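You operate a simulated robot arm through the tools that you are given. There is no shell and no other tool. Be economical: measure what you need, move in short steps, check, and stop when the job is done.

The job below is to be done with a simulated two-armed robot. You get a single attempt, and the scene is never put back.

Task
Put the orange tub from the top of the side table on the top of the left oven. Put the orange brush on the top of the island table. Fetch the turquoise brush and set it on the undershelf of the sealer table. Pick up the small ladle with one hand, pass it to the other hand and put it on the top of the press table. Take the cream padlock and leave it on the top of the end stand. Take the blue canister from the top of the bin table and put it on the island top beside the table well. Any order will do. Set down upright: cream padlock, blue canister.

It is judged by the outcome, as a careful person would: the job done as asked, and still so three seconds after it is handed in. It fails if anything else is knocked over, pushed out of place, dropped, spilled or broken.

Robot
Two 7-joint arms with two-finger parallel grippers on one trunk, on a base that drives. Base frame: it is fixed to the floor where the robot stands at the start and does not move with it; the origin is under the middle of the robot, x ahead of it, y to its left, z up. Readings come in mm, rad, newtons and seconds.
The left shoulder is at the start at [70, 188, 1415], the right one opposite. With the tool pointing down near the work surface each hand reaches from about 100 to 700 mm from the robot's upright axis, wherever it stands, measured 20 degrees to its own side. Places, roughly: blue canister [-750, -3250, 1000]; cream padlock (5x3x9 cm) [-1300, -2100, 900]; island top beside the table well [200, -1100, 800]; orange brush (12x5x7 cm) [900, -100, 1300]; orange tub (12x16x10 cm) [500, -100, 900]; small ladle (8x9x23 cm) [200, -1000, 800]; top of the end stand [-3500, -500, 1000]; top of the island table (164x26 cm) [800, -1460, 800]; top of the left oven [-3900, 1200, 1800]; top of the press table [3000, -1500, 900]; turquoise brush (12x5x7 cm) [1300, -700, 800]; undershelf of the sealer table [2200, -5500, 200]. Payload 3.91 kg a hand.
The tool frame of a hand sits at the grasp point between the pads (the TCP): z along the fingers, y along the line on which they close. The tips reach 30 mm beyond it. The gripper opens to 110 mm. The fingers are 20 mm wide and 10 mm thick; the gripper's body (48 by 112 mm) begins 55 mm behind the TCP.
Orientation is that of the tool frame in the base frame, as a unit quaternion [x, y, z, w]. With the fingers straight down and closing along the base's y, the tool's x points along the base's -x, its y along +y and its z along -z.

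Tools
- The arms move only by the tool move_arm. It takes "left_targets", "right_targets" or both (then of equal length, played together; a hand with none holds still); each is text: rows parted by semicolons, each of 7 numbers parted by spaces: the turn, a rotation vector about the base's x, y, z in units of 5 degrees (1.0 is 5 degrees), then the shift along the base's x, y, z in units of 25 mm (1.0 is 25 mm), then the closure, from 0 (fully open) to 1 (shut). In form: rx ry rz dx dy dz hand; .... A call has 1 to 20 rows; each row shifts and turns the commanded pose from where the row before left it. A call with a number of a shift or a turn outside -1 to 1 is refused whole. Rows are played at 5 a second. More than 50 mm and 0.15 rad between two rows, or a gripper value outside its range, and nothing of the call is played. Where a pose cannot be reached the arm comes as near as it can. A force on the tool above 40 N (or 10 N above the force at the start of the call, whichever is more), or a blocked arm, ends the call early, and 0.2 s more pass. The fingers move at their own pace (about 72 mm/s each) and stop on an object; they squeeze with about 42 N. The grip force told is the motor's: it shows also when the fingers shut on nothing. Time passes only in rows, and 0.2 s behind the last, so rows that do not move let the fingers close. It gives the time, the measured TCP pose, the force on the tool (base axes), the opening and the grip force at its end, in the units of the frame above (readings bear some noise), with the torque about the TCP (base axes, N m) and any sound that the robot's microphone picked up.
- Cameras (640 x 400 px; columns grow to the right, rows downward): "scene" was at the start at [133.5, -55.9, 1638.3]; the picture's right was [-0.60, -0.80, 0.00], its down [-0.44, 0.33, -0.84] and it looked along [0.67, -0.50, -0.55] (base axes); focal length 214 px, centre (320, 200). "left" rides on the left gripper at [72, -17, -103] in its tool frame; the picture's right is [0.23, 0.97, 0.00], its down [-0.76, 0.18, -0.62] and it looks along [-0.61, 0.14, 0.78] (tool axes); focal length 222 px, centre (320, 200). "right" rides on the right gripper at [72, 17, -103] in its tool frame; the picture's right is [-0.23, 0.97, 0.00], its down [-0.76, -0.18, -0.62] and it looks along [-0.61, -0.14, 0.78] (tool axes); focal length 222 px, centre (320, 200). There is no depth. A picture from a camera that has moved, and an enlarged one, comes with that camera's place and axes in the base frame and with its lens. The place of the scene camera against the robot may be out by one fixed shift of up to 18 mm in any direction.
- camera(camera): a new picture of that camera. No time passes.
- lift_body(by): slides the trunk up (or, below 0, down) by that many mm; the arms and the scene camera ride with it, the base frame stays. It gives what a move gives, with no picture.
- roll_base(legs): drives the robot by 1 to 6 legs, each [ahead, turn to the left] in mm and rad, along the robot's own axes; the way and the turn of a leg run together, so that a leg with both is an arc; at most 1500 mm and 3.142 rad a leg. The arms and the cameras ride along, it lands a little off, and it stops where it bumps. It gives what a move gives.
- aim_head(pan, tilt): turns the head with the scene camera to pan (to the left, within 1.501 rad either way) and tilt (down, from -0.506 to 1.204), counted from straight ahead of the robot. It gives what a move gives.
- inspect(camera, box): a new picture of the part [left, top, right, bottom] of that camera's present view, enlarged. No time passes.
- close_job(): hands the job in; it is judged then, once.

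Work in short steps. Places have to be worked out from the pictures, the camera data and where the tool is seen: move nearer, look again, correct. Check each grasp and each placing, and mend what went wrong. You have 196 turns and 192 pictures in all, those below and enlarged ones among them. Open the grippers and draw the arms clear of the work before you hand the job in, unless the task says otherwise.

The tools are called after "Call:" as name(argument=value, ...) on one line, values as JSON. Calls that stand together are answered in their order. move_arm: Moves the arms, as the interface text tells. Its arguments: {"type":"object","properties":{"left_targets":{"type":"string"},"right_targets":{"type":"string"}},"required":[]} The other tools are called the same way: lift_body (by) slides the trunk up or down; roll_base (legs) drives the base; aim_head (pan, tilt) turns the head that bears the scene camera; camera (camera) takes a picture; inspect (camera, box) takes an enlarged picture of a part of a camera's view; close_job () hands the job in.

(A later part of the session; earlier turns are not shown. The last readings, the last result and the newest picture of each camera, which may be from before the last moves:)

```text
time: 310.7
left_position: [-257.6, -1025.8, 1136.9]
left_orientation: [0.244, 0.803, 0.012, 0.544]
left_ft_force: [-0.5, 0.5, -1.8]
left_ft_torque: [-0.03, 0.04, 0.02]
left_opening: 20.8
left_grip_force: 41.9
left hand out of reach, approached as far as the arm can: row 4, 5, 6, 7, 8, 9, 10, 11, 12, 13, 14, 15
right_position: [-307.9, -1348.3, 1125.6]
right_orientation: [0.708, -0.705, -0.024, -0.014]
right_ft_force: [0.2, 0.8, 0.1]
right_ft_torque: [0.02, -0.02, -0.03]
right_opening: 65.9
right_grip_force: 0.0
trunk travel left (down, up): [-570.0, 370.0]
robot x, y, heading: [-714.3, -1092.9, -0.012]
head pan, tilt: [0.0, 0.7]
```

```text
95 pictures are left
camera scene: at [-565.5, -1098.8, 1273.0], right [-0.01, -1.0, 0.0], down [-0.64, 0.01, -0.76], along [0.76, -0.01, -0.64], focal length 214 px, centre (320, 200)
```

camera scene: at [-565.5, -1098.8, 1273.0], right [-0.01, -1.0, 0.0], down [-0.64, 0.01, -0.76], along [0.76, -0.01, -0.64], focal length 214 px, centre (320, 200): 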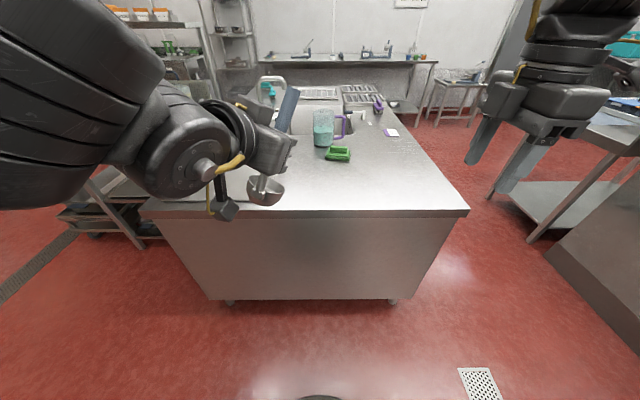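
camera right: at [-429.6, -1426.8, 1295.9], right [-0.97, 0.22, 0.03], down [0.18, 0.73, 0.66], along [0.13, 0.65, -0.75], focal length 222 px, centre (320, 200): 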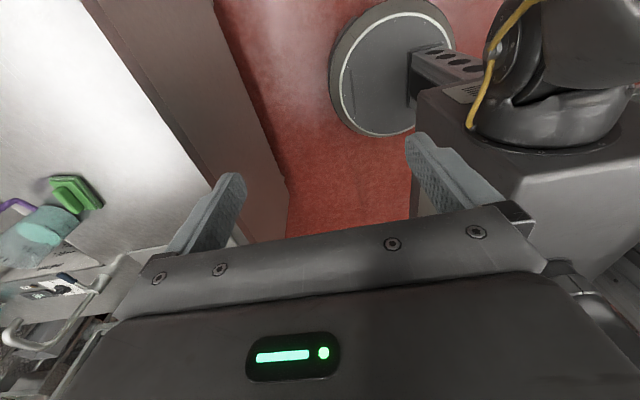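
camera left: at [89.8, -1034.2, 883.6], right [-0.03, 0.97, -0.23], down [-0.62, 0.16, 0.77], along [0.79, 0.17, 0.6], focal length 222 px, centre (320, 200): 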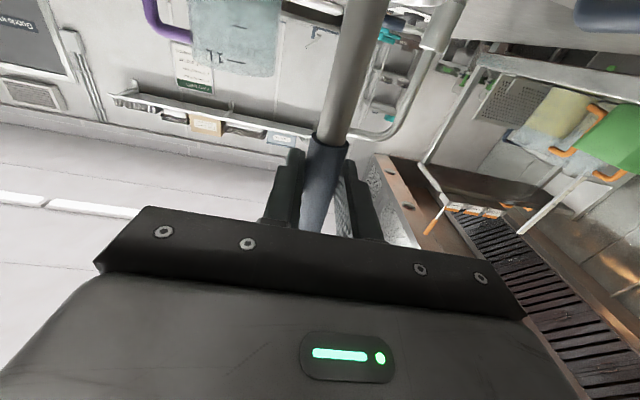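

The left can't reach that attitude. I bring it back to the forward pose (ladle vertical) and test whether the right hand can take the forward-horizontal pose, for a handover with roles swapped.

Call:
move_arm(left_targets="-0.703 -0.712 0.638 0.45 0.08 0.1 1; -0.703 -0.712 0.638 0.45 0.08 0.1 1; -0.703 -0.712 0.638 0.45 0.08 0.1 1; -0.703 -0.712 0.638 0.45 0.08 0.1 1; -0.703 -0.712 0.638 0.45 0.08 0.1 1; -0.703 -0.712 0.638 0.45 0.08 0.1 1; 0 0 0 0 0 0 1; 0 0 0 0 0 0 1; 0 0 0 0 0 0 1; 0 0 0 0 0 0 1; 0 0 0 0 0 0 1; 0 0 0 0 0 0 1; 0 0 0 0 0 0 1; 0 0 0 0 0 0 1; 0 0 0 0 0 0 1; 0 0 0 0 0 0 1; 0 0 0 0 0 0 1; 0 0 0 0 0 0 1", right_targets="0.9238 -0.9238 -0.9238 0.4 0 0 0.4; 0.9238 -0.9238 -0.9238 0.4 0 0 0.4; 0.9238 -0.9238 -0.9238 0.4 0 0 0.4; 0.9238 -0.9238 -0.9238 0.4 0 0 0.4; 0.9238 -0.9238 -0.9238 0.4 0 0 0.4; 0.9238 -0.9238 -0.9238 0.4 0 0 0.4; 0.9238 -0.9238 -0.9238 0.4 0 0 0.4; 0.9238 -0.9238 -0.9238 0.4 0 0 0.4; 0.9238 -0.9238 -0.9238 0.4 0 0 0.4; 0.9238 -0.9238 -0.9238 0.4 0 0 0.4; 0.9238 -0.9238 -0.9238 0.4 0 0 0.4; 0.9238 -0.9238 -0.9238 0.4 0 0 0.4; 0.9238 -0.9238 -0.9238 0.4 0 0 0.4; 0.9238 -0.9238 -0.9238 0.4 0 0 0.4; 0.9238 -0.9238 -0.9238 0.4 0 0 0.4; 0 0 0 0 0 0 0.4; 0 0 0 0 0 0 0.4; 0 0 0 0 0 0 0.4")

Call:
camera(camera="scene")

```text
time: 314.5
left_position: [-192.3, -1015.9, 1153.4]
left_orientation: [0.001, 0.706, 0.0, 0.708]
left_ft_force: [-1.1, -0.4, -1.8]
left_ft_torque: [0.0, 0.05, 0.0]
left_opening: 20.9
left_grip_force: 42.2
right_position: [-147.4, -1366.6, 1125.1]
right_orientation: [-0.009, 0.689, 0.005, 0.725]
right_ft_force: [0.0, -0.1, 0.2]
right_ft_torque: [0.01, -0.01, -0.01]
right_opening: 66.2
right_grip_force: 0.0
right hand out of reach, approached as far as the arm can: row 15
trunk travel left (down, up): [-570.0, 370.0]
robot x, y, heading: [-711.7, -1093.3, -0.008]
head pan, tilt: [0.0, 0.7]
```

```text
94 pictures are left
camera scene: at [-565.5, -1099.4, 1273.0], right [-0.01, -1.0, 0.0], down [-0.64, 0.01, -0.76], along [0.76, -0.01, -0.64], focal length 214 px, centre (320, 200)
```

scene: 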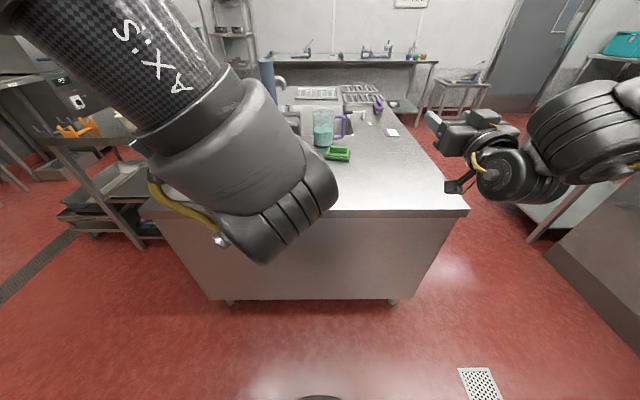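

Right reaches the horizontal pose well. Now yaw the left inward −40° and the right +40°, with the right 58 mm higher, to grip the handle's upper part from the right side.

Call:
move_arm(left_targets="0 0 -1 0 0 0 1; 0 0 -1 0 0 0 1; 0 0 -1 0 0 0 1; 0 0 -1 0 0 0 1; 0 0 -1 0 0 0 1; 0 0 -1 0 0 0 1; 0 0 -1 0 0 0 1; 0 0 -1 0 0 0 1; 0 0 0 0 0 0 1; 0 0 0 0 0 0 1; 0 0 0 0 0 0 1; 0 0 0 0 0 0 1; 0 0 0 0 0 0 1", right_targets="0 0 1 -0.4 0.3 0.3 0.3; 0 0 1 -0.4 0.3 0.3 0.3; 0 0 1 -0.4 0.3 0.3 0.3; 0 0 1 -0.4 0.3 0.3 0.3; 0 0 1 -0.4 0.5 0.3 0.3; 0 0 1 -0.4 0.5 0.3 0.3; 0 0 1 -0.4 0.7 0.3 0.3; 0 0 1 -0.4 0.7 0.3 0.3; 0 0 0 -0.4 0.9 0.3 0.3; 0 0 0 -0.4 0.9 0.3 0.3; 0 0 0 -0.4 0.9 0.3 0.3; 0 0 0 -0.4 0.9 0.2 0.3; 0 0 0 0 0 0 0.3")

Call:
camera(camera="right")

Call:
camera(camera="scene")

```text
time: 317.3
left_position: [-191.3, -1015.7, 1153.2]
left_orientation: [0.152, 0.69, -0.153, 0.691]
left_ft_force: [0.1, -0.2, -1.0]
left_ft_torque: [0.02, 0.05, 0.0]
left_opening: 20.9
left_grip_force: 41.8
left hand out of reach, approached as far as the arm can: row 6, 7, 8
right_position: [-266.8, -1188.5, 1215.2]
right_orientation: [-0.242, 0.644, 0.252, 0.68]
right_ft_force: [0.6, 0.3, 0.1]
right_ft_torque: [0.0, -0.03, 0.01]
right_opening: 76.9
right_grip_force: 0.0
trunk travel left (down, up): [-570.0, 370.0]
robot x, y, heading: [-712.1, -1092.7, -0.009]
head pan, tilt: [0.0, 0.7]
```

```text
93 pictures are left
camera right: at [-353.5, -1241.5, 1136.3], right [-0.65, 0.73, 0.22], down [-0.39, -0.57, 0.73], along [0.66, 0.39, 0.65], focal length 222 px, centre (320, 200)
```

right: 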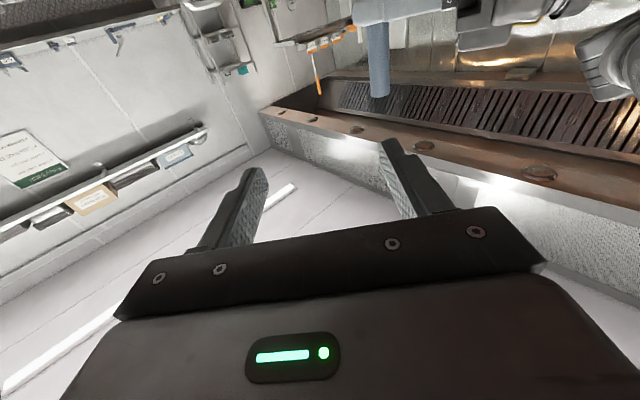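

```text
92 pictures are left
camera scene: at [-565.3, -1099.6, 1273.0], right [-0.01, -1.0, 0.0], down [-0.64, 0.01, -0.76], along [0.76, -0.01, -0.64], focal length 214 px, centre (320, 200)
```

scene: 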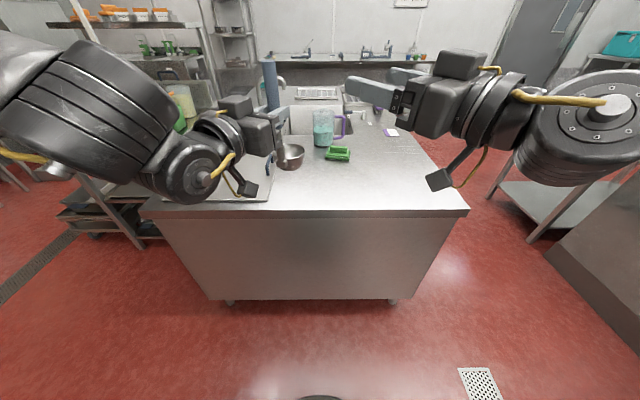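

Geometry works. Shift the right hand sideways into line with the handle, then approach 120 of the 170 mm.

Call:
move_arm(right_targets="0 0 0 -0.53 0.61 -0.05 0.3; 0 0 0 -0.53 0.61 -0.05 0.3; 0 0 0 -0.53 0.61 -0.05 0.3; 0 0 0 -0.53 0.61 -0.05 0.3; 0 0 0 0.6 0.52 0 0.3; 0 0 0 0.6 0.52 0 0.3; 0 0 0 0.6 0.52 0 0.3; 0 0 0 0.6 0.52 0 0.3; 0 0 0 0.6 0.52 0 0.3; 0 0 0 0 0 0 0.3")

Call:
camera(camera="right")

```text
time: 319.5
left_position: [-192.7, -1015.4, 1152.5]
left_orientation: [0.152, 0.689, -0.154, 0.692]
left_ft_force: [-0.3, -0.5, -2.5]
left_ft_torque: [0.02, 0.11, 0.02]
left_opening: 20.8
left_grip_force: 41.6
right_position: [-236.0, -1124.0, 1249.4]
right_orientation: [-0.242, 0.645, 0.251, 0.68]
right_ft_force: [0.7, 0.6, 0.3]
right_ft_torque: [0.01, 0.0, 0.02]
right_opening: 77.2
right_grip_force: 0.0
right hand out of reach, approached as far as the arm can: row 1, 2, 3, 4, 5, 6, 7, 8, 9
trunk travel left (down, up): [-570.0, 370.0]
robot x, y, heading: [-711.7, -1092.5, -0.008]
head pan, tilt: [0.0, 0.7]
```

```text
91 pictures are left
camera right: at [-323.0, -1178.2, 1170.6], right [-0.65, 0.73, 0.22], down [-0.39, -0.56, 0.73], along [0.66, 0.39, 0.65], focal length 222 px, centre (320, 200)
```

right: 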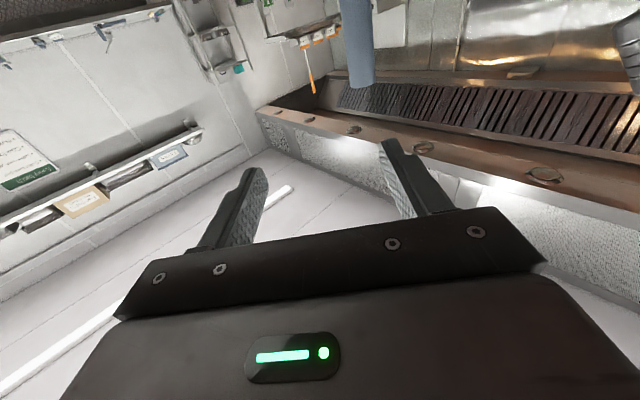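

The right hand's lower height bound rises inward. Instead I move the left (with the ladle) to meet it: forward, right and up.

Call:
move_arm(left_targets="0 0 0 0.35 -0.4 0.45 1; 0 0 0 0.35 -0.4 0.45 1; 0 0 0 0.35 -0.4 0.45 1; 0 0 0 0.35 -0.4 0.45 1; 0 0 0 0 0 0 1")

Call:
camera(camera="right")

```text
time: 320.7
left_position: [-191.9, -1015.0, 1152.6]
left_orientation: [0.153, 0.689, -0.155, 0.691]
left_ft_force: [0.5, 0.5, -2.2]
left_ft_torque: [0.01, 0.09, -0.02]
left_opening: 20.7
left_grip_force: 41.8
left hand out of reach, approached as far as the arm can: row 1, 2, 3, 4
right_position: [-235.8, -1124.1, 1249.4]
right_orientation: [-0.242, 0.644, 0.252, 0.68]
right_ft_force: [1.0, 0.2, 0.4]
right_ft_torque: [-0.02, 0.0, -0.02]
right_opening: 77.1
right_grip_force: 0.1
trunk travel left (down, up): [-570.0, 370.0]
robot x, y, heading: [-713.6, -1094.3, -0.011]
head pan, tilt: [0.0, 0.7]
```

```text
90 pictures are left
camera right: at [-322.6, -1177.9, 1170.4], right [-0.65, 0.73, 0.22], down [-0.39, -0.56, 0.73], along [0.66, 0.39, 0.65], focal length 222 px, centre (320, 200)
```

right: 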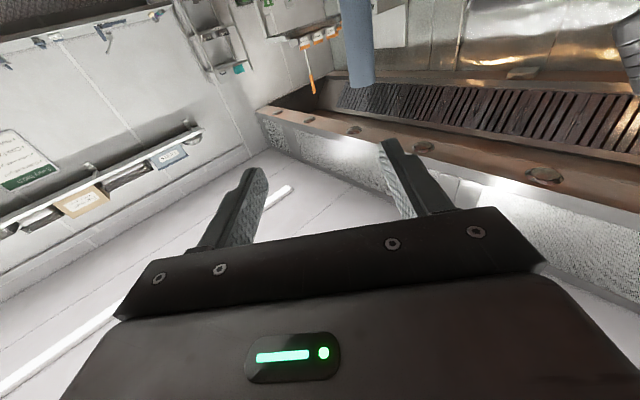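

The left is pinned at its inward yaw limit; yaw it back 8° then move, while the right yaws 8° more.

Call:
move_arm(left_targets="0 0 0.8 0 0 0 1; 0 0 0.8 0 0 0 1; 0 0 0 0.2 -0.2 0.6 1; 0 0 0 0.2 -0.3 0.6 1; 0 0 0 0.3 -0.4 0.6 1; 0 0 0 0.3 -0.4 0.2 1; 0 0 0 0.3 -0.4 0 1; 0 0 0 0 0 0 1", right_targets="0 0 0 0 0 0 0.3; 0 0 0 0 0 0 0.3; 0 0 0.8 0 0 0 0.3; 0 0 0.8 0 0 0 0.3; 0 0 0 0 0 0 0.3; 0 0 0 0 0 0 0.3; 0 0 0 0 0 0 0.3; 0 0 0 0 0 0 0.3")

Call:
camera(camera="right")

```text
time: 322.5
left_position: [-162.4, -1068.8, 1191.6]
left_orientation: [0.127, 0.705, -0.128, 0.686]
left_ft_force: [0.2, 0.5, -1.7]
left_ft_torque: [0.03, 0.03, -0.01]
left_opening: 20.9
left_grip_force: 41.3
left hand out of reach, approached as far as the arm can: row 1, 2
right_position: [-237.0, -1121.1, 1250.4]
right_orientation: [-0.287, 0.627, 0.298, 0.661]
right_ft_force: [0.0, 0.5, 0.0]
right_ft_torque: [0.01, 0.0, 0.01]
right_opening: 77.5
right_grip_force: 0.1
trunk travel left (down, up): [-570.0, 370.0]
robot x, y, heading: [-712.6, -1095.7, -0.013]
head pan, tilt: [0.0, 0.7]
```

```text
89 pictures are left
camera right: at [-314.4, -1187.4, 1169.5], right [-0.74, 0.63, 0.22], down [-0.3, -0.61, 0.73], along [0.6, 0.47, 0.65], focal length 222 px, centre (320, 200)
```

right: 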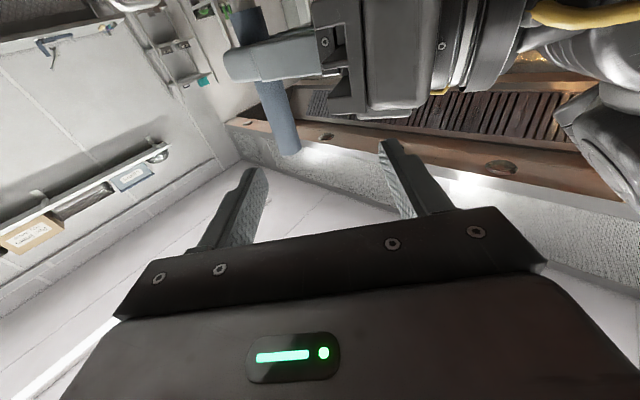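

Now the handle is 88 mm ahead and 22 mm to the side. Align and advance the right hand.

Call:
move_arm(right_targets="0 0 0 0.34 -0.28 0 0.3; 0 0 0 0.34 -0.28 0 0.3; 0 0 0 0.58 0.67 0 0.3; 0 0 0 0.58 0.67 0 0.3; 0 0 0 0 0 0 0.3")

Call:
camera(camera="right")

```text
time: 323.7
left_position: [-163.5, -1070.5, 1191.9]
left_orientation: [0.128, 0.704, -0.128, 0.687]
left_ft_force: [-1.2, -0.2, -0.4]
left_ft_torque: [0.03, 0.06, 0.02]
left_opening: 21.2
left_grip_force: 41.9
right_position: [-191.5, -1103.4, 1250.6]
right_orientation: [-0.287, 0.626, 0.299, 0.661]
right_ft_force: [-0.3, 0.1, -0.2]
right_ft_torque: [0.03, -0.02, 0.01]
right_opening: 77.1
right_grip_force: 0.1
trunk travel left (down, up): [-570.0, 370.0]
robot x, y, heading: [-716.3, -1097.3, -0.011]
head pan, tilt: [0.0, 0.7]
```

```text
88 pictures are left
camera right: at [-270.8, -1168.5, 1170.6], right [-0.74, 0.63, 0.22], down [-0.3, -0.61, 0.73], along [0.6, 0.47, 0.65], focal length 222 px, centre (320, 200)
```

right: 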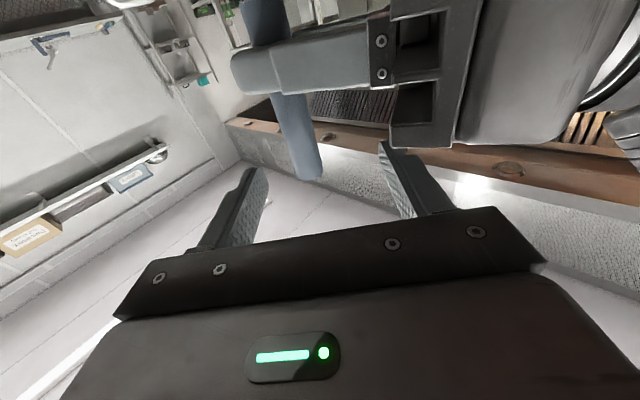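

In line. Advance the last 43 mm and close the right hand.

Call:
move_arm(right_targets="0 0 0 0.37 0.44 0 0.3; 0 0 0 0.37 0.44 0 0.3; 0 0 0 0.37 0.44 0 0.3; 0 0 0 0 0 0 0.5; 0 0 0 0 0 0 0.7; 0 0 0 0 0 0 0.9; 0 0 0 0 0 0 1; 0 0 0 0 0 0 1; 0 0 0 0 0 0 1")

Call:
camera(camera="right")

```text
time: 325.7
left_position: [-162.8, -1068.5, 1190.3]
left_orientation: [0.128, 0.704, -0.129, 0.687]
left_ft_force: [16.9, 18.7, -1.5]
left_ft_torque: [-0.8, 0.97, 0.25]
left_opening: 21.3
left_grip_force: 41.5
right_position: [-181.0, -1097.2, 1251.6]
right_orientation: [-0.288, 0.625, 0.3, 0.661]
right_ft_force: [-16.3, -18.0, 1.7]
right_ft_torque: [-0.24, 0.04, -0.09]
right_opening: 0.0
right_grip_force: 38.4
right hand out of reach, approached as far as the arm can: row 1, 2, 3
trunk travel left (down, up): [-570.0, 370.0]
robot x, y, heading: [-713.9, -1096.5, -0.011]
head pan, tilt: [0.0, 0.7]
```

```text
87 pictures are left
camera right: at [-259.7, -1162.1, 1172.0], right [-0.74, 0.63, 0.22], down [-0.3, -0.61, 0.73], along [0.6, 0.48, 0.65], focal length 222 px, centre (320, 200)
```

right: 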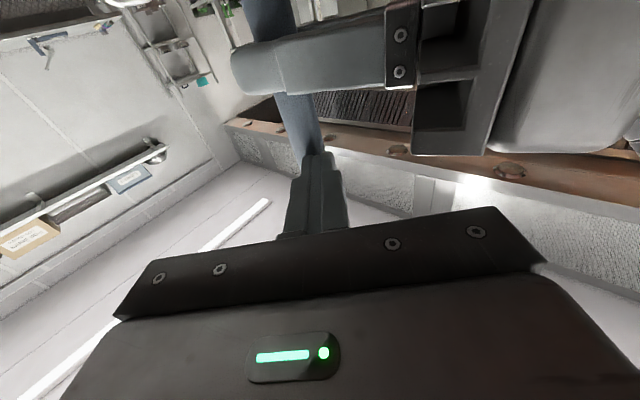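

The right hand fell ~30 mm short (reach limit) and closed on nothing. Reopen, then bring the ladle toward it with the left.

Call:
move_arm(left_targets="0 0 0 0 0 0 1; 0 0 0 0 0 0 1; 0 0 0 0 0 0 1; 0 0 0 0 0 0 1; 0 0 0 0 0 0 1; 0 0 0 -0.27 -0.33 0 1; 0 0 0 -0.27 -0.33 0 1; 0 0 0 -0.27 -0.33 0 1; 0 0 0 -0.27 -0.33 0 1; 0 0 0 0 0 0 1", right_targets="0 0 0 -0.3 -0.35 0 0.3; 0 0 0 -0.3 -0.35 0 0.3; 0 0 0 0 0 0 0.3; 0 0 0 0 0 0 0.3; 0 0 0 0 0 0 0.3; 0 0 0 0 0 0 0.3; 0 0 0 0 0 0 0.3; 0 0 0 0 0 0 0.3; 0 0 0 0 0 0 0.3; 0 0 0 0 0 0 0.3")

Call:
camera(camera="right")

```text
time: 327.9
left_position: [-191.2, -1102.3, 1192.2]
left_orientation: [0.128, 0.704, -0.13, 0.687]
left_ft_force: [-0.4, -0.2, -0.9]
left_ft_torque: [0.01, 0.02, -0.02]
left_opening: 21.1
left_grip_force: 42.2
right_position: [-195.2, -1115.5, 1249.7]
right_orientation: [-0.287, 0.627, 0.298, 0.66]
right_ft_force: [-0.2, 0.3, -0.5]
right_ft_torque: [0.01, 0.01, -0.01]
right_opening: 77.3
right_grip_force: 0.0
trunk travel left (down, up): [-570.0, 370.0]
robot x, y, heading: [-712.2, -1094.0, -0.006]
head pan, tilt: [0.0, 0.7]
```

```text
86 pictures are left
camera right: at [-273.6, -1180.1, 1169.7], right [-0.74, 0.63, 0.22], down [-0.3, -0.61, 0.73], along [0.6, 0.47, 0.65], focal length 222 px, centre (320, 200)
```

right: 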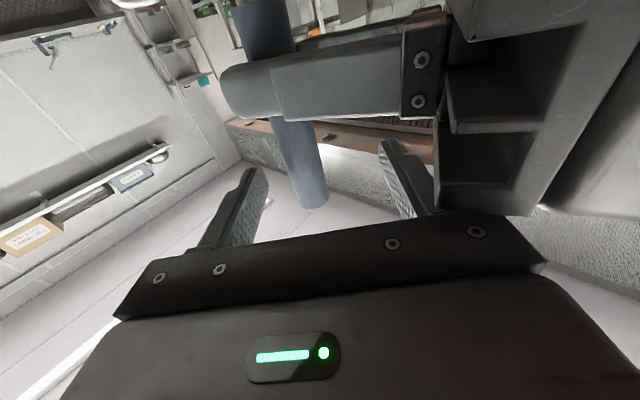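

Handle is now 12 mm from the grasp centre. Advance and close the right hand.

Call:
move_arm(right_targets="0 0 0 0.28 0.4 0 0.3; 0 0 0 0 0 0 0.3; 0 0 0 0 0 0 0.5; 0 0 0 0 0 0 0.7; 0 0 0 0 0 0 0.9; 0 0 0 0 0 0 1; 0 0 0 0 0 0 1; 0 0 0 0 0 0 1")

Call:
camera(camera="right")

```text
time: 329.7
left_position: [-190.1, -1102.7, 1192.6]
left_orientation: [0.128, 0.704, -0.128, 0.686]
left_ft_force: [-19.0, 32.3, -5.0]
left_ft_torque: [-0.89, -0.29, 0.28]
left_opening: 21.2
left_grip_force: 41.7
right_position: [-185.4, -1108.5, 1249.2]
right_orientation: [-0.285, 0.626, 0.297, 0.662]
right_ft_force: [19.3, -31.6, 4.1]
right_ft_torque: [-0.82, -0.72, -0.3]
right_opening: 21.6
right_grip_force: 42.4
trunk travel left (down, up): [-570.0, 370.0]
robot x, y, heading: [-713.3, -1093.1, -0.008]
head pan, tilt: [0.0, 0.7]
```

```text
85 pictures are left
camera right: at [-265.7, -1172.4, 1169.9], right [-0.74, 0.64, 0.22], down [-0.31, -0.61, 0.73], along [0.6, 0.47, 0.65], focal length 222 px, centre (320, 200)
```

right: 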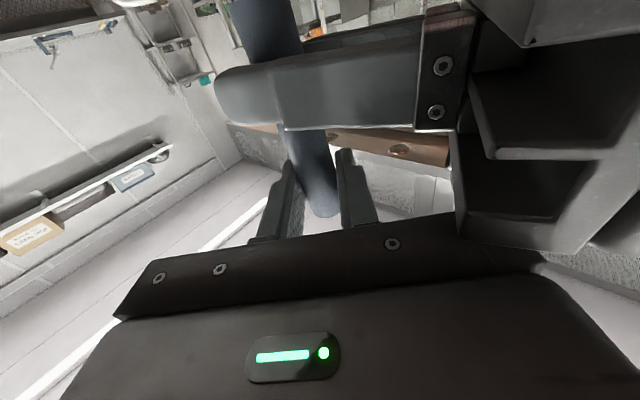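

Right hand holds the handle (21.6 mm). Open the left and withdraw it along its own axis.

Call:
move_arm(left_targets="0 0 0 0 0 0 0.8; 0 0 0 0 0 0 0.6; 0 0 0 0 0 0 0.5; 0 0 0 0 0 0 0.5; 0 0 0 -0.6 0.23 0 0.5; 0 0 0 -0.6 0.23 0 0.5; 0 0 0 -0.6 0.23 0 0.5; 0 0 0 -0.6 0.23 0 0.5; 0 0 0 -0.6 0.4 0 0.5; 0 0 0 -0.4 0.6 0 0.5; 0 0 0 0 0.8 0 0.5; 0 0 0 0 0.8 0 0.5; 0 0 0 0 0 0 0.5")

Call:
camera(camera="scene")

Call:
camera(camera="right")

```text
time: 332.5
left_position: [-260.3, -1045.2, 1203.4]
left_orientation: [0.128, 0.704, -0.128, 0.687]
left_ft_force: [-0.6, -0.1, 0.3]
left_ft_torque: [0.01, 0.02, -0.01]
left_opening: 55.0
left_grip_force: 0.1
left hand out of reach, approached as far as the arm can: row 10, 11, 12
right_position: [-189.0, -1107.9, 1248.9]
right_orientation: [-0.287, 0.626, 0.299, 0.661]
right_ft_force: [0.7, 0.1, 0.2]
right_ft_torque: [0.0, 0.07, -0.01]
right_opening: 21.1
right_grip_force: 42.1
trunk travel left (down, up): [-570.0, 370.0]
robot x, y, heading: [-714.0, -1096.2, -0.008]
head pan, tilt: [0.0, 0.7]
```

```text
84 pictures are left
camera scene: at [-566.0, -1099.5, 1273.1], right [-0.01, -1.0, 0.0], down [-0.64, 0.01, -0.77], along [0.77, -0.01, -0.64], focal length 214 px, centre (320, 200)
```

scene: 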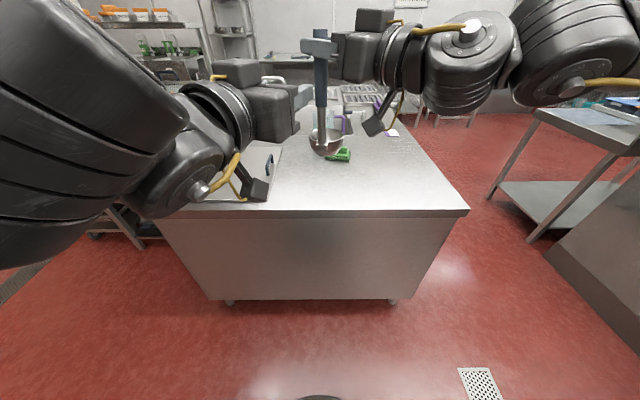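

```text
83 pictures are left
camera right: at [-267.4, -1172.2, 1169.9], right [-0.74, 0.63, 0.22], down [-0.3, -0.61, 0.73], along [0.6, 0.47, 0.65], focal length 222 px, centre (320, 200)
```

right: 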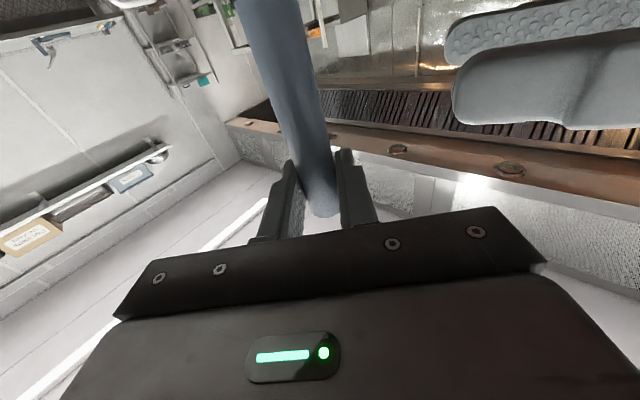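

Handover done; ladle upright in the right hand. Now swing the right hand outward a bit and bring the left back to fingers-down.

Call:
move_arm(left_targets="0 0 0.8 -0.1 0.8 0 0; 0 0 0.8 -0.1 0.8 0 0; 0 0 0.8 0 0.8 0 0; 0 0 0.8 0 0.8 0 0; 0 0 0.8 0 0.8 0 0; 0 1 0 0 0.4 0 0; 0 1 0 0 0.4 0 0; 0 1 0 0 0.4 0 0; 0 1 0 0 0 0 0; 0 1 0 0 0 0 0; 0 1 0 0 0 0 0; 0 1 0 0 0 0 0; 0 1 0 0 0 0 0; 0 1 0 0 0 0 0; 0 1 0 0 0 0 0; 0 1 0 0 0 0 0; 0 1 0 0 0 0 0; 0 1 0 0 0 0 0; 0 1 0 0 0 0 0; 0 1 0 0 0 0 0", right_targets="0 0 0 -0.2 -0.8 0 1; 0 0 0 -0.2 -0.8 0 1; 0 0 -0.5 -0.2 -0.8 0 1; 0 0 -0.5 -0.2 -0.8 0 1; 0 0 -0.5 -0.2 -0.8 0 1; 0 0 -0.5 -0.2 -0.8 0 1; 0 0 -0.5 -0.2 -0.8 0 1; 0 0 -0.5 -0.2 -0.8 0 1; 0 0 -0.5 0 -0.4 0 1; 0 0 -0.5 0 -0.4 0 1; 0 0 0 0 0 0 1; 0 0 0 0 0 0 1; 0 0 0 0 0 0 1; 0 0 0 0 0 0 1; 0 0 0 0 0 0 1; 0 0 0 0 0 0 1; 0 0 0 0 0 0 1; 0 0 0 0 0 0 1; 0 0 0 0 0 0 1; 0 0 0 0 0 0 1")

Call:
move_arm(left_targets="0 1 0 0 0 0 0; 0 1 0 0 0 0 0; 0 1 0 0 0 0 0; 0 0 0 0 0 0 0")

```text
time: 336.7
left_position: [-239.8, -930.0, 1219.1]
left_orientation: [0.002, 0.892, -0.008, 0.452]
left_ft_force: [0.4, -0.5, -0.2]
left_ft_torque: [-0.02, 0.0, 0.06]
left_opening: 110.1
left_grip_force: 0.1
left hand out of reach, approached as far as the arm can: row 1, 2, 3, 4, 5, 13, 14, 15, 16, 17, 18, 19, 20
right_position: [-227.0, -1284.5, 1251.4]
right_orientation: [-0.173, 0.666, 0.179, 0.703]
right_ft_force: [0.5, 0.6, -0.2]
right_ft_torque: [0.03, 0.0, 0.0]
right_opening: 21.0
right_grip_force: 42.6
trunk travel left (down, up): [-570.0, 370.0]
robot x, y, heading: [-714.8, -1097.7, -0.007]
head pan, tilt: [0.0, 0.7]
```

```text
time: 337.7
left_position: [-239.1, -927.9, 1218.8]
left_orientation: [0.001, 0.893, -0.008, 0.451]
left_ft_force: [-0.4, -0.5, -0.2]
left_ft_torque: [-0.01, 0.0, 0.0]
left_opening: 109.8
left_grip_force: 0.1
left hand out of reach, approached as far as the arm can: row 1, 2, 3
right_position: [-228.5, -1284.9, 1249.6]
right_orientation: [-0.174, 0.666, 0.179, 0.703]
right_ft_force: [0.0, 0.7, -0.2]
right_ft_torque: [0.0, 0.04, -0.04]
right_opening: 21.4
right_grip_force: 42.2
trunk travel left (down, up): [-570.0, 370.0]
robot x, y, heading: [-712.3, -1095.7, -0.012]
head pan, tilt: [0.0, 0.7]
```

Tool-down isn't reachable at that height; lower the left hand while finishing the pitch.

Call:
move_arm(left_targets="0 0 0 -0.2 0.2 -0.9 0; 0 0 0 -0.2 0.2 -0.9 0; 0 0.8 0 -0.2 0.2 -0.9 0; 0 0.8 0 -0.2 0.2 -0.9 0; 0 0.8 0 -0.2 0.2 -0.6 0; 0 0.8 0 -0.2 0.2 -0.6 0; 0 0.8 0 -0.2 0 0 0; 0 0.8 0 -0.2 0 0 0; 0 0.8 0 0 0 0 0; 0 0.8 0 0 0 0 0; 0 0.8 0 0 0 0 0; 0 0.8 0 0 0 0 0; 0 0.8 0 0 0 0 0; 0 0.8 0 0 0 0 0; 0 0.8 0 0 0 0 0; 0 0.8 0 0 0 0 0; 0 0 0 0 0 0 0")

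```text
time: 341.3
left_position: [-294.2, -925.4, 1084.8]
left_orientation: [-0.004, 1.0, -0.009, -0.02]
left_ft_force: [-0.7, 0.1, 0.3]
left_ft_torque: [-0.01, 0.02, 0.04]
left_opening: 109.9
left_grip_force: 0.1
left hand out of reach, approached as far as the arm can: row 10, 11, 14, 15, 16
right_position: [-227.8, -1283.9, 1251.3]
right_orientation: [-0.174, 0.666, 0.179, 0.703]
right_ft_force: [-0.1, -0.6, -0.5]
right_ft_torque: [0.0, 0.05, 0.03]
right_opening: 20.9
right_grip_force: 41.6
trunk travel left (down, up): [-570.0, 370.0]
robot x, y, heading: [-711.7, -1098.0, -0.01]
head pan, tilt: [0.0, 0.7]
```

Left is fingers-down. Next: press table first (ladle), via the south corridor. Drive.

Call:
roll_base(legs=[[0, -1.19], [1000, 0], [0, 1.2], [1400, 0]])

Call:
aim_head(pan=0.1, tilt=0.35)

Call:
camera(camera="scene")

```text
time: 359.0
left_position: [1455.6, -1810.1, 1084.1]
left_orientation: [-0.016, 1.0, -0.009, -0.02]
left_ft_force: [-0.4, 0.3, -0.4]
left_ft_torque: [-0.01, 0.0, -0.02]
left_opening: 110.2
left_grip_force: 0.1
right_position: [1530.2, -2165.7, 1250.1]
right_orientation: [-0.182, 0.664, 0.188, 0.701]
right_ft_force: [0.1, 0.0, -0.1]
right_ft_torque: [0.04, 0.05, 0.02]
right_opening: 21.1
right_grip_force: 42.6
trunk travel left (down, up): [-570.0, 370.0]
robot x, y, heading: [1041.1, -1984.3, 0.01]
head pan, tilt: [0.0, 0.7]
```

```text
time: 359.8
left_position: [1456.6, -1809.4, 1084.6]
left_orientation: [-0.017, 1.0, -0.009, -0.02]
left_ft_force: [-0.3, -0.3, 0.1]
left_ft_torque: [0.02, 0.0, -0.01]
left_opening: 109.8
left_grip_force: 0.1
right_position: [1530.7, -2166.5, 1251.0]
right_orientation: [-0.182, 0.664, 0.188, 0.7]
right_ft_force: [0.2, 0.3, 0.3]
right_ft_torque: [0.03, 0.09, 0.0]
right_opening: 20.8
right_grip_force: 41.5
trunk travel left (down, up): [-570.0, 370.0]
robot x, y, heading: [1041.5, -1988.0, 0.016]
head pan, tilt: [0.099, 0.351]
```

```text
82 pictures are left
camera scene: at [1195.8, -1980.7, 1304.3], right [0.11, -0.99, 0.0], down [-0.34, -0.04, -0.94], along [0.93, 0.11, -0.34], focal length 214 px, centre (320, 200)
```

scene: 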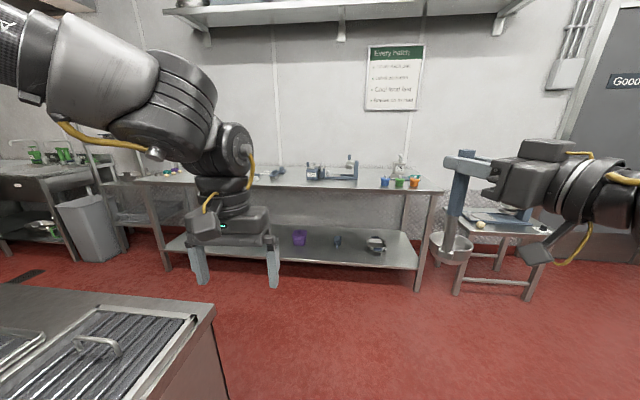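

The long wall table with the clamps is the press table (front edge x≈2550). Drive to about (2170,-1640) facing it.

Call:
roll_base(legs=[[720, 0], [0, 0.67], [520, 0], [0, -0.686]])

Call:
aim_head(pan=-0.3, tilt=0.6)

Call:
camera(camera="scene")

```text
time: 370.0
left_position: [2585.4, -1472.5, 1085.4]
left_orientation: [-0.009, 1.0, -0.009, -0.02]
left_ft_force: [-0.1, 0.3, -0.1]
left_ft_torque: [0.01, -0.01, 0.02]
left_opening: 109.9
left_grip_force: 0.1
right_position: [2654.7, -1830.1, 1251.2]
right_orientation: [-0.177, 0.665, 0.183, 0.702]
right_ft_force: [-0.9, 0.4, 0.2]
right_ft_torque: [0.02, 0.04, 0.01]
right_opening: 20.9
right_grip_force: 42.1
trunk travel left (down, up): [-570.0, 370.0]
robot x, y, heading: [2165.7, -1642.9, -0.001]
head pan, tilt: [0.099, 0.351]
```

```text
time: 370.9
left_position: [2586.0, -1473.2, 1084.9]
left_orientation: [-0.009, 1.0, -0.009, -0.02]
left_ft_force: [0.2, 0.5, 0.4]
left_ft_torque: [-0.01, 0.0, -0.02]
left_opening: 110.2
left_grip_force: 0.1
right_position: [2654.5, -1830.1, 1250.3]
right_orientation: [-0.177, 0.666, 0.182, 0.702]
right_ft_force: [0.3, 0.6, 1.2]
right_ft_torque: [0.02, 0.04, 0.03]
right_opening: 20.8
right_grip_force: 42.3
trunk travel left (down, up): [-570.0, 370.0]
robot x, y, heading: [2164.6, -1641.5, -0.001]
head pan, tilt: [-0.3, 0.6]
```

```text
81 pictures are left
camera scene: at [2314.7, -1673.6, 1281.7], right [-0.3, -0.95, 0.0], down [-0.54, 0.17, -0.83], along [0.79, -0.24, -0.56], focal length 214 px, centre (320, 200)
```

scene: 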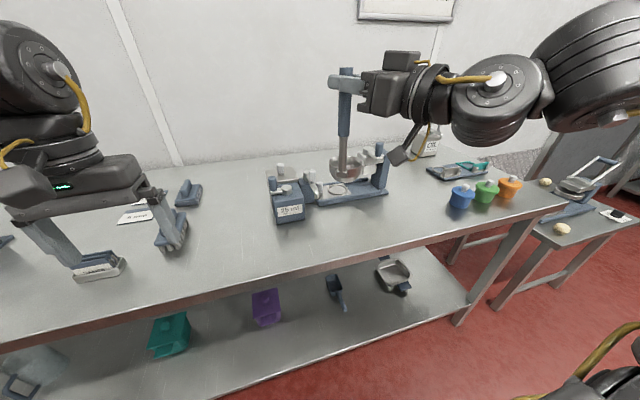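

Free area is left of the clamp device, around [2730,-1585]. Back off, sidestep 250 mm left and come in again.

Call:
roll_base(legs=[[-200, 0], [0, 0.9], [310, 0], [0, -0.9], [80, 0]])

Call:
camera(camera="scene")

```text
time: 379.4
left_position: [2661.6, -1246.9, 1084.1]
left_orientation: [0.0, 1.0, -0.008, -0.02]
left_ft_force: [0.3, -0.4, 0.3]
left_ft_torque: [-0.01, 0.02, 0.01]
left_opening: 109.9
left_grip_force: 0.1
right_position: [2724.5, -1606.4, 1250.8]
right_orientation: [-0.17, 0.667, 0.176, 0.703]
right_ft_force: [0.1, -0.7, -1.0]
right_ft_torque: [0.02, 0.03, 0.0]
right_opening: 20.9
right_grip_force: 42.2
trunk travel left (down, up): [-570.0, 370.0]
robot x, y, heading: [2243.6, -1414.5, -0.02]
head pan, tilt: [-0.3, 0.6]
```

```text
80 pictures are left
camera scene: at [2388.1, -1443.0, 1281.5], right [-0.31, -0.95, 0.0], down [-0.54, 0.18, -0.82], along [0.78, -0.26, -0.57], focal length 214 px, centre (320, 200)
```

scene: 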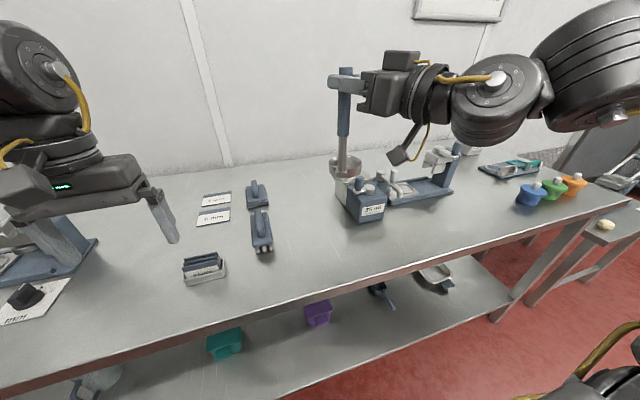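

The landing spot is too close to the blue box; turn left 0.14 and back 30 mm to shift it ~65 mm left.

Call:
roll_base(legs=[[-30, 0], [0, 0.16]])

Call:
lift_body(by=-110)

Call:
camera(camera="scene")

```text
time: 380.9
left_position: [2599.4, -1180.6, 1085.3]
left_orientation: [-0.081, 0.997, -0.01, -0.017]
left_ft_force: [-0.2, -0.3, -1.5]
left_ft_torque: [-0.01, 0.0, -0.01]
left_opening: 109.9
left_grip_force: 0.0
right_position: [2718.3, -1525.3, 1251.9]
right_orientation: [-0.224, 0.651, 0.232, 0.687]
right_ft_force: [0.2, -0.6, -1.6]
right_ft_torque: [0.06, 0.07, -0.05]
right_opening: 20.8
right_grip_force: 41.6
trunk travel left (down, up): [-570.0, 370.0]
robot x, y, heading: [2214.3, -1411.5, 0.142]
head pan, tilt: [-0.3, 0.6]
```

```text
time: 382.3
left_position: [2599.4, -1181.5, 975.0]
left_orientation: [-0.081, 0.997, -0.01, -0.019]
left_ft_force: [-0.3, 0.4, 0.4]
left_ft_torque: [-0.01, 0.02, -0.01]
left_opening: 110.2
left_grip_force: 0.1
right_position: [2719.8, -1525.4, 1140.9]
right_orientation: [-0.224, 0.651, 0.232, 0.687]
right_ft_force: [-0.2, -0.3, -0.7]
right_ft_torque: [0.02, 0.04, 0.01]
right_opening: 20.8
right_grip_force: 42.1
trunk travel left (down, up): [-460.0, 480.0]
robot x, y, heading: [2208.9, -1407.6, 0.143]
head pan, tilt: [-0.3, 0.6]
```

```text
79 pictures are left
camera scene: at [2359.8, -1420.6, 1171.7], right [-0.16, -0.99, 0.0], down [-0.56, 0.09, -0.83], along [0.81, -0.13, -0.56], focal length 214 px, centre (320, 200)
```

scene: 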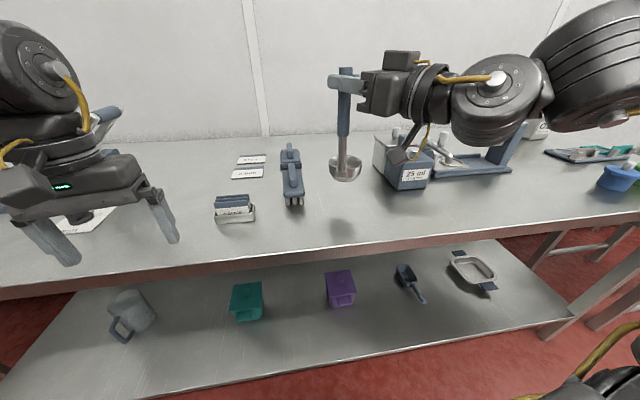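

Good spot, between brush and box. Raise the left hand, then lower the trunk stepwise.

Call:
move_arm(left_targets="0 0 0 0 0 0.9 0; 0 0 0 0 0 0.9 0; 0 0 0 0 0 0.9 0; 0 0 0 0 0 0.9 0; 0 0 0 0 0 0 0")

Call:
lift_body(by=-30)

Call:
inspect(camera="scene", box=[250, 90, 450, 250])

```text
time: 383.5
left_position: [2601.9, -1207.5, 1048.7]
left_orientation: [-0.081, 0.996, -0.012, -0.019]
left_ft_force: [0.0, 0.6, -1.2]
left_ft_torque: [0.01, 0.02, 0.0]
left_opening: 110.0
left_grip_force: 0.0
left hand out of reach, approached as far as the arm can: row 1, 2, 3, 4
right_position: [2718.1, -1524.8, 1140.8]
right_orientation: [-0.224, 0.651, 0.232, 0.687]
right_ft_force: [-0.5, 0.7, -0.7]
right_ft_torque: [0.0, 0.03, -0.04]
right_opening: 21.1
right_grip_force: 42.1
trunk travel left (down, up): [-460.0, 480.0]
robot x, y, heading: [2210.5, -1410.4, 0.139]
head pan, tilt: [-0.3, 0.6]
```

```text
time: 384.3
left_position: [2602.6, -1206.9, 1018.4]
left_orientation: [-0.082, 0.996, -0.012, -0.019]
left_ft_force: [-0.2, 0.1, 0.0]
left_ft_torque: [-0.02, 0.03, 0.03]
left_opening: 110.3
left_grip_force: 0.1
right_position: [2719.0, -1525.1, 1111.5]
right_orientation: [-0.224, 0.651, 0.232, 0.688]
right_ft_force: [-0.5, -0.9, -1.5]
right_ft_torque: [0.01, 0.07, -0.02]
right_opening: 21.0
right_grip_force: 41.6
trunk travel left (down, up): [-430.0, 510.0]
robot x, y, heading: [2212.6, -1411.8, 0.141]
head pan, tilt: [-0.3, 0.6]
```

```text
2.50 times, centred on (350, 170) of scene
camera zoom: at [2359.7, -1420.6, 1141.6], right [-0.16, -0.99, 0.0], down [-0.56, 0.09, -0.83], along [0.81, -0.13, -0.56], focal length 536 px, centre (245, 275)
```

zoom: 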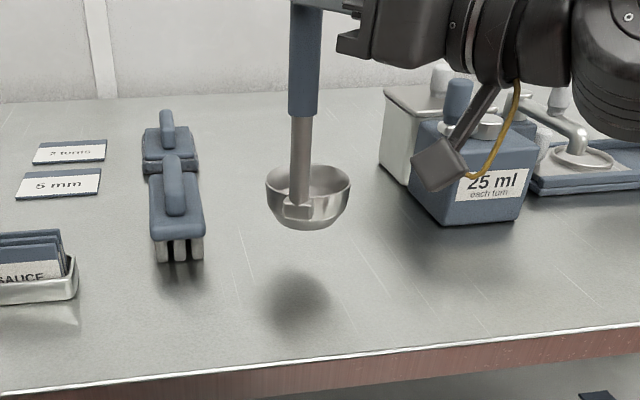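

About 15–30 mm to go. Lower in small steps.

Call:
lift_body(by=-12)

Call:
lift_body(by=-6)

Call:
inspect(camera="scene", box=[250, 90, 450, 250])

```text
time: 384.9
left_position: [2601.8, -1206.7, 1007.4]
left_orientation: [-0.081, 0.996, -0.011, -0.019]
left_ft_force: [-0.5, -0.3, 0.0]
left_ft_torque: [-0.03, 0.01, 0.01]
left_opening: 110.2
left_grip_force: 0.1
right_position: [2718.1, -1524.6, 1098.9]
right_orientation: [-0.223, 0.651, 0.232, 0.688]
right_ft_force: [-0.4, 0.0, -0.1]
right_ft_torque: [-0.01, 0.06, 0.02]
right_opening: 20.9
right_grip_force: 41.3
trunk travel left (down, up): [-418.0, 522.0]
robot x, y, heading: [2211.3, -1411.2, 0.142]
head pan, tilt: [-0.3, 0.6]
```

```text
time: 385.4
left_position: [2601.9, -1206.8, 1002.0]
left_orientation: [-0.08, 0.997, -0.01, -0.02]
left_ft_force: [-0.3, 0.6, 0.4]
left_ft_torque: [-0.01, -0.02, 0.01]
left_opening: 110.0
left_grip_force: 0.0
right_position: [2718.9, -1525.0, 1092.2]
right_orientation: [-0.224, 0.651, 0.232, 0.687]
right_ft_force: [0.3, -0.3, -1.3]
right_ft_torque: [0.02, 0.04, 0.04]
right_opening: 21.0
right_grip_force: 41.6
trunk travel left (down, up): [-412.0, 528.0]
robot x, y, heading: [2210.7, -1412.9, 0.14]
head pan, tilt: [-0.3, 0.6]
```

```text
2.50 times, centred on (350, 170) of scene
camera zoom: at [2359.8, -1420.5, 1123.6], right [-0.16, -0.99, 0.0], down [-0.56, 0.09, -0.83], along [0.81, -0.13, -0.56], focal length 536 px, centre (245, 275)
```

zoom: 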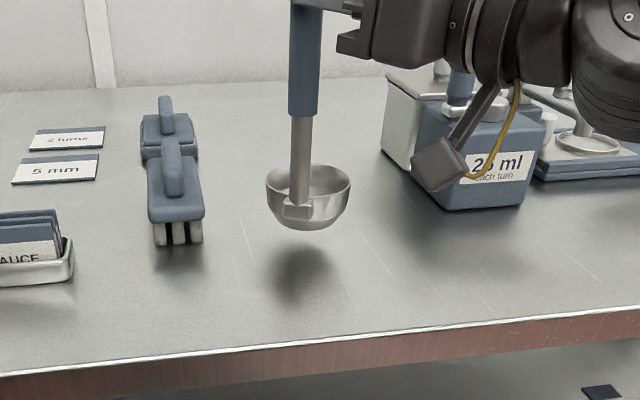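

About 30 mm left judging by the shadow. Lower 20, then 6.

Call:
lift_body(by=-20)

Call:
move_arm(right_targets="0 0 0 0 0 -0.2 1; 0 0 0 0 0 0 1")

Call:
inspect(camera="scene", box=[250, 90, 450, 250])

```text
time: 386.1
left_position: [2601.7, -1208.0, 981.2]
left_orientation: [-0.082, 0.996, -0.012, -0.019]
left_ft_force: [0.0, 1.1, 0.0]
left_ft_torque: [0.0, -0.01, 0.01]
left_opening: 110.2
left_grip_force: 0.0
right_position: [2718.1, -1525.9, 1073.2]
right_orientation: [-0.224, 0.651, 0.232, 0.688]
right_ft_force: [0.0, -0.7, -0.4]
right_ft_torque: [0.0, 0.07, 0.02]
right_opening: 20.8
right_grip_force: 42.1
trunk travel left (down, up): [-392.0, 548.0]
robot x, y, heading: [2212.2, -1411.0, 0.139]
head pan, tilt: [-0.3, 0.6]
```

```text
time: 386.7
left_position: [2601.4, -1206.6, 981.6]
left_orientation: [-0.08, 0.997, -0.012, -0.02]
left_ft_force: [-0.4, 0.2, 0.4]
left_ft_torque: [0.02, 0.0, 0.02]
left_opening: 110.1
left_grip_force: 0.1
right_position: [2717.7, -1524.9, 1069.5]
right_orientation: [-0.223, 0.649, 0.232, 0.689]
right_ft_force: [1.2, 0.9, 9.1]
right_ft_torque: [0.25, -0.82, 0.0]
right_opening: 20.9
right_grip_force: 41.5
trunk travel left (down, up): [-392.0, 548.0]
robot x, y, heading: [2211.2, -1410.6, 0.137]
head pan, tilt: [-0.3, 0.6]
```

```text
2.50 times, centred on (350, 170) of scene
camera zoom: at [2359.2, -1420.3, 1103.9], right [-0.16, -0.99, 0.0], down [-0.56, 0.09, -0.83], along [0.81, -0.13, -0.56], focal length 536 px, centre (245, 275)
```

zoom: 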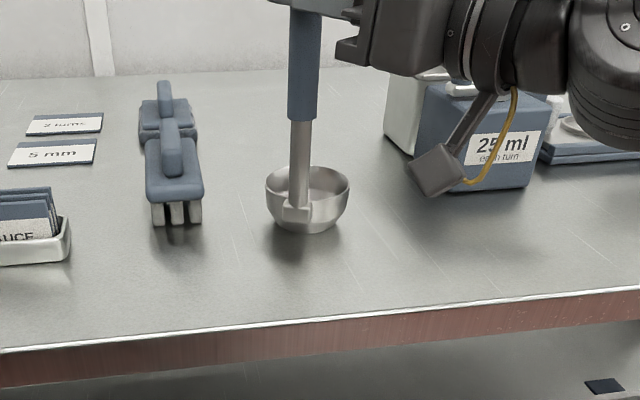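

Contact 9 N. Open gently.

Call:
move_arm(right_targets="0 0 0 0 0 0 0.85; 0 0 0 0 0 0 0.75; 0 0 0 0 0 0 0.6; 0 0 0 0 0 0 0.5; 0 0 0 0 0 0 0.4; 0 0 0 0 0 0 0.4")

Call:
inspect(camera="scene", box=[250, 60, 450, 230])

```text
time: 388.1
left_position: [2602.8, -1206.9, 981.3]
left_orientation: [-0.082, 0.996, -0.012, -0.02]
left_ft_force: [-0.5, 0.0, 0.1]
left_ft_torque: [0.0, 0.05, 0.01]
left_opening: 110.1
left_grip_force: 0.1
right_position: [2718.5, -1523.7, 1068.2]
right_orientation: [-0.224, 0.651, 0.232, 0.687]
right_ft_force: [-0.8, 0.0, 0.6]
right_ft_torque: [0.0, -0.02, 0.0]
right_opening: 65.7
right_grip_force: 0.0
trunk travel left (down, up): [-392.0, 548.0]
robot x, y, heading: [2208.8, -1409.2, 0.139]
head pan, tilt: [-0.3, 0.6]
```

```text
2.35 times, centred on (350, 145) of scene
camera zoom: at [2359.9, -1420.6, 1103.6], right [-0.16, -0.99, 0.0], down [-0.56, 0.09, -0.82], along [0.81, -0.13, -0.57], focal length 505 px, centre (249, 329)
```

zoom: 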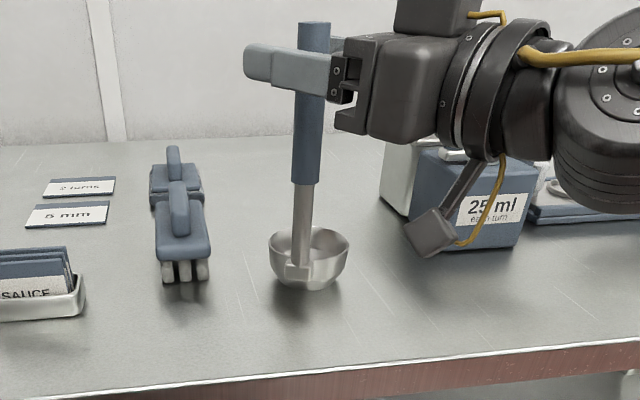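

It stands. Withdraw the right hand straight back along its axis.

Call:
move_arm(right_targets="0 0 0 -0.4 -0.31 0 0.4; 0 0 0 -0.4 -0.31 0 0.4; 0 0 0 -0.6 -0.46 0 0.4; 0 0 0 -0.6 -0.46 0 0.4; 0 0 0 -0.6 -0.46 0 0.4; 0 0 0 -0.6 -0.46 0 0.4; 0 0 0 -0.6 -0.46 0 0.4; 0 0 0 -0.6 -0.46 0 0.4; 0 0 0 0 0 0 0.4")

Call:
camera(camera="scene")

```text
time: 390.1
left_position: [2601.8, -1206.6, 980.4]
left_orientation: [-0.081, 0.996, -0.011, -0.02]
left_ft_force: [0.9, 0.5, 0.3]
left_ft_torque: [-0.03, 0.02, 0.0]
left_opening: 110.4
left_grip_force: 0.0
right_position: [2643.8, -1615.4, 1096.5]
right_orientation: [-0.225, 0.651, 0.233, 0.687]
right_ft_force: [-0.2, -0.2, -0.3]
right_ft_torque: [0.02, -0.01, 0.0]
right_opening: 66.0
right_grip_force: 0.1
right hand out of reach, approached as far as the arm can: row 4, 5, 6, 7, 8
trunk travel left (down, up): [-392.0, 548.0]
robot x, y, heading: [2210.3, -1407.8, 0.14]
head pan, tilt: [-0.3, 0.6]
```

```text
74 pictures are left
camera scene: at [2360.5, -1420.3, 1103.5], right [-0.16, -0.99, 0.0], down [-0.56, 0.09, -0.82], along [0.81, -0.13, -0.57], focal length 214 px, centre (320, 200)
```

scene: 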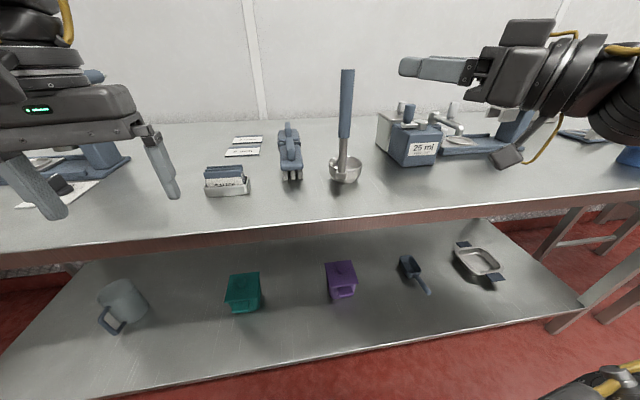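

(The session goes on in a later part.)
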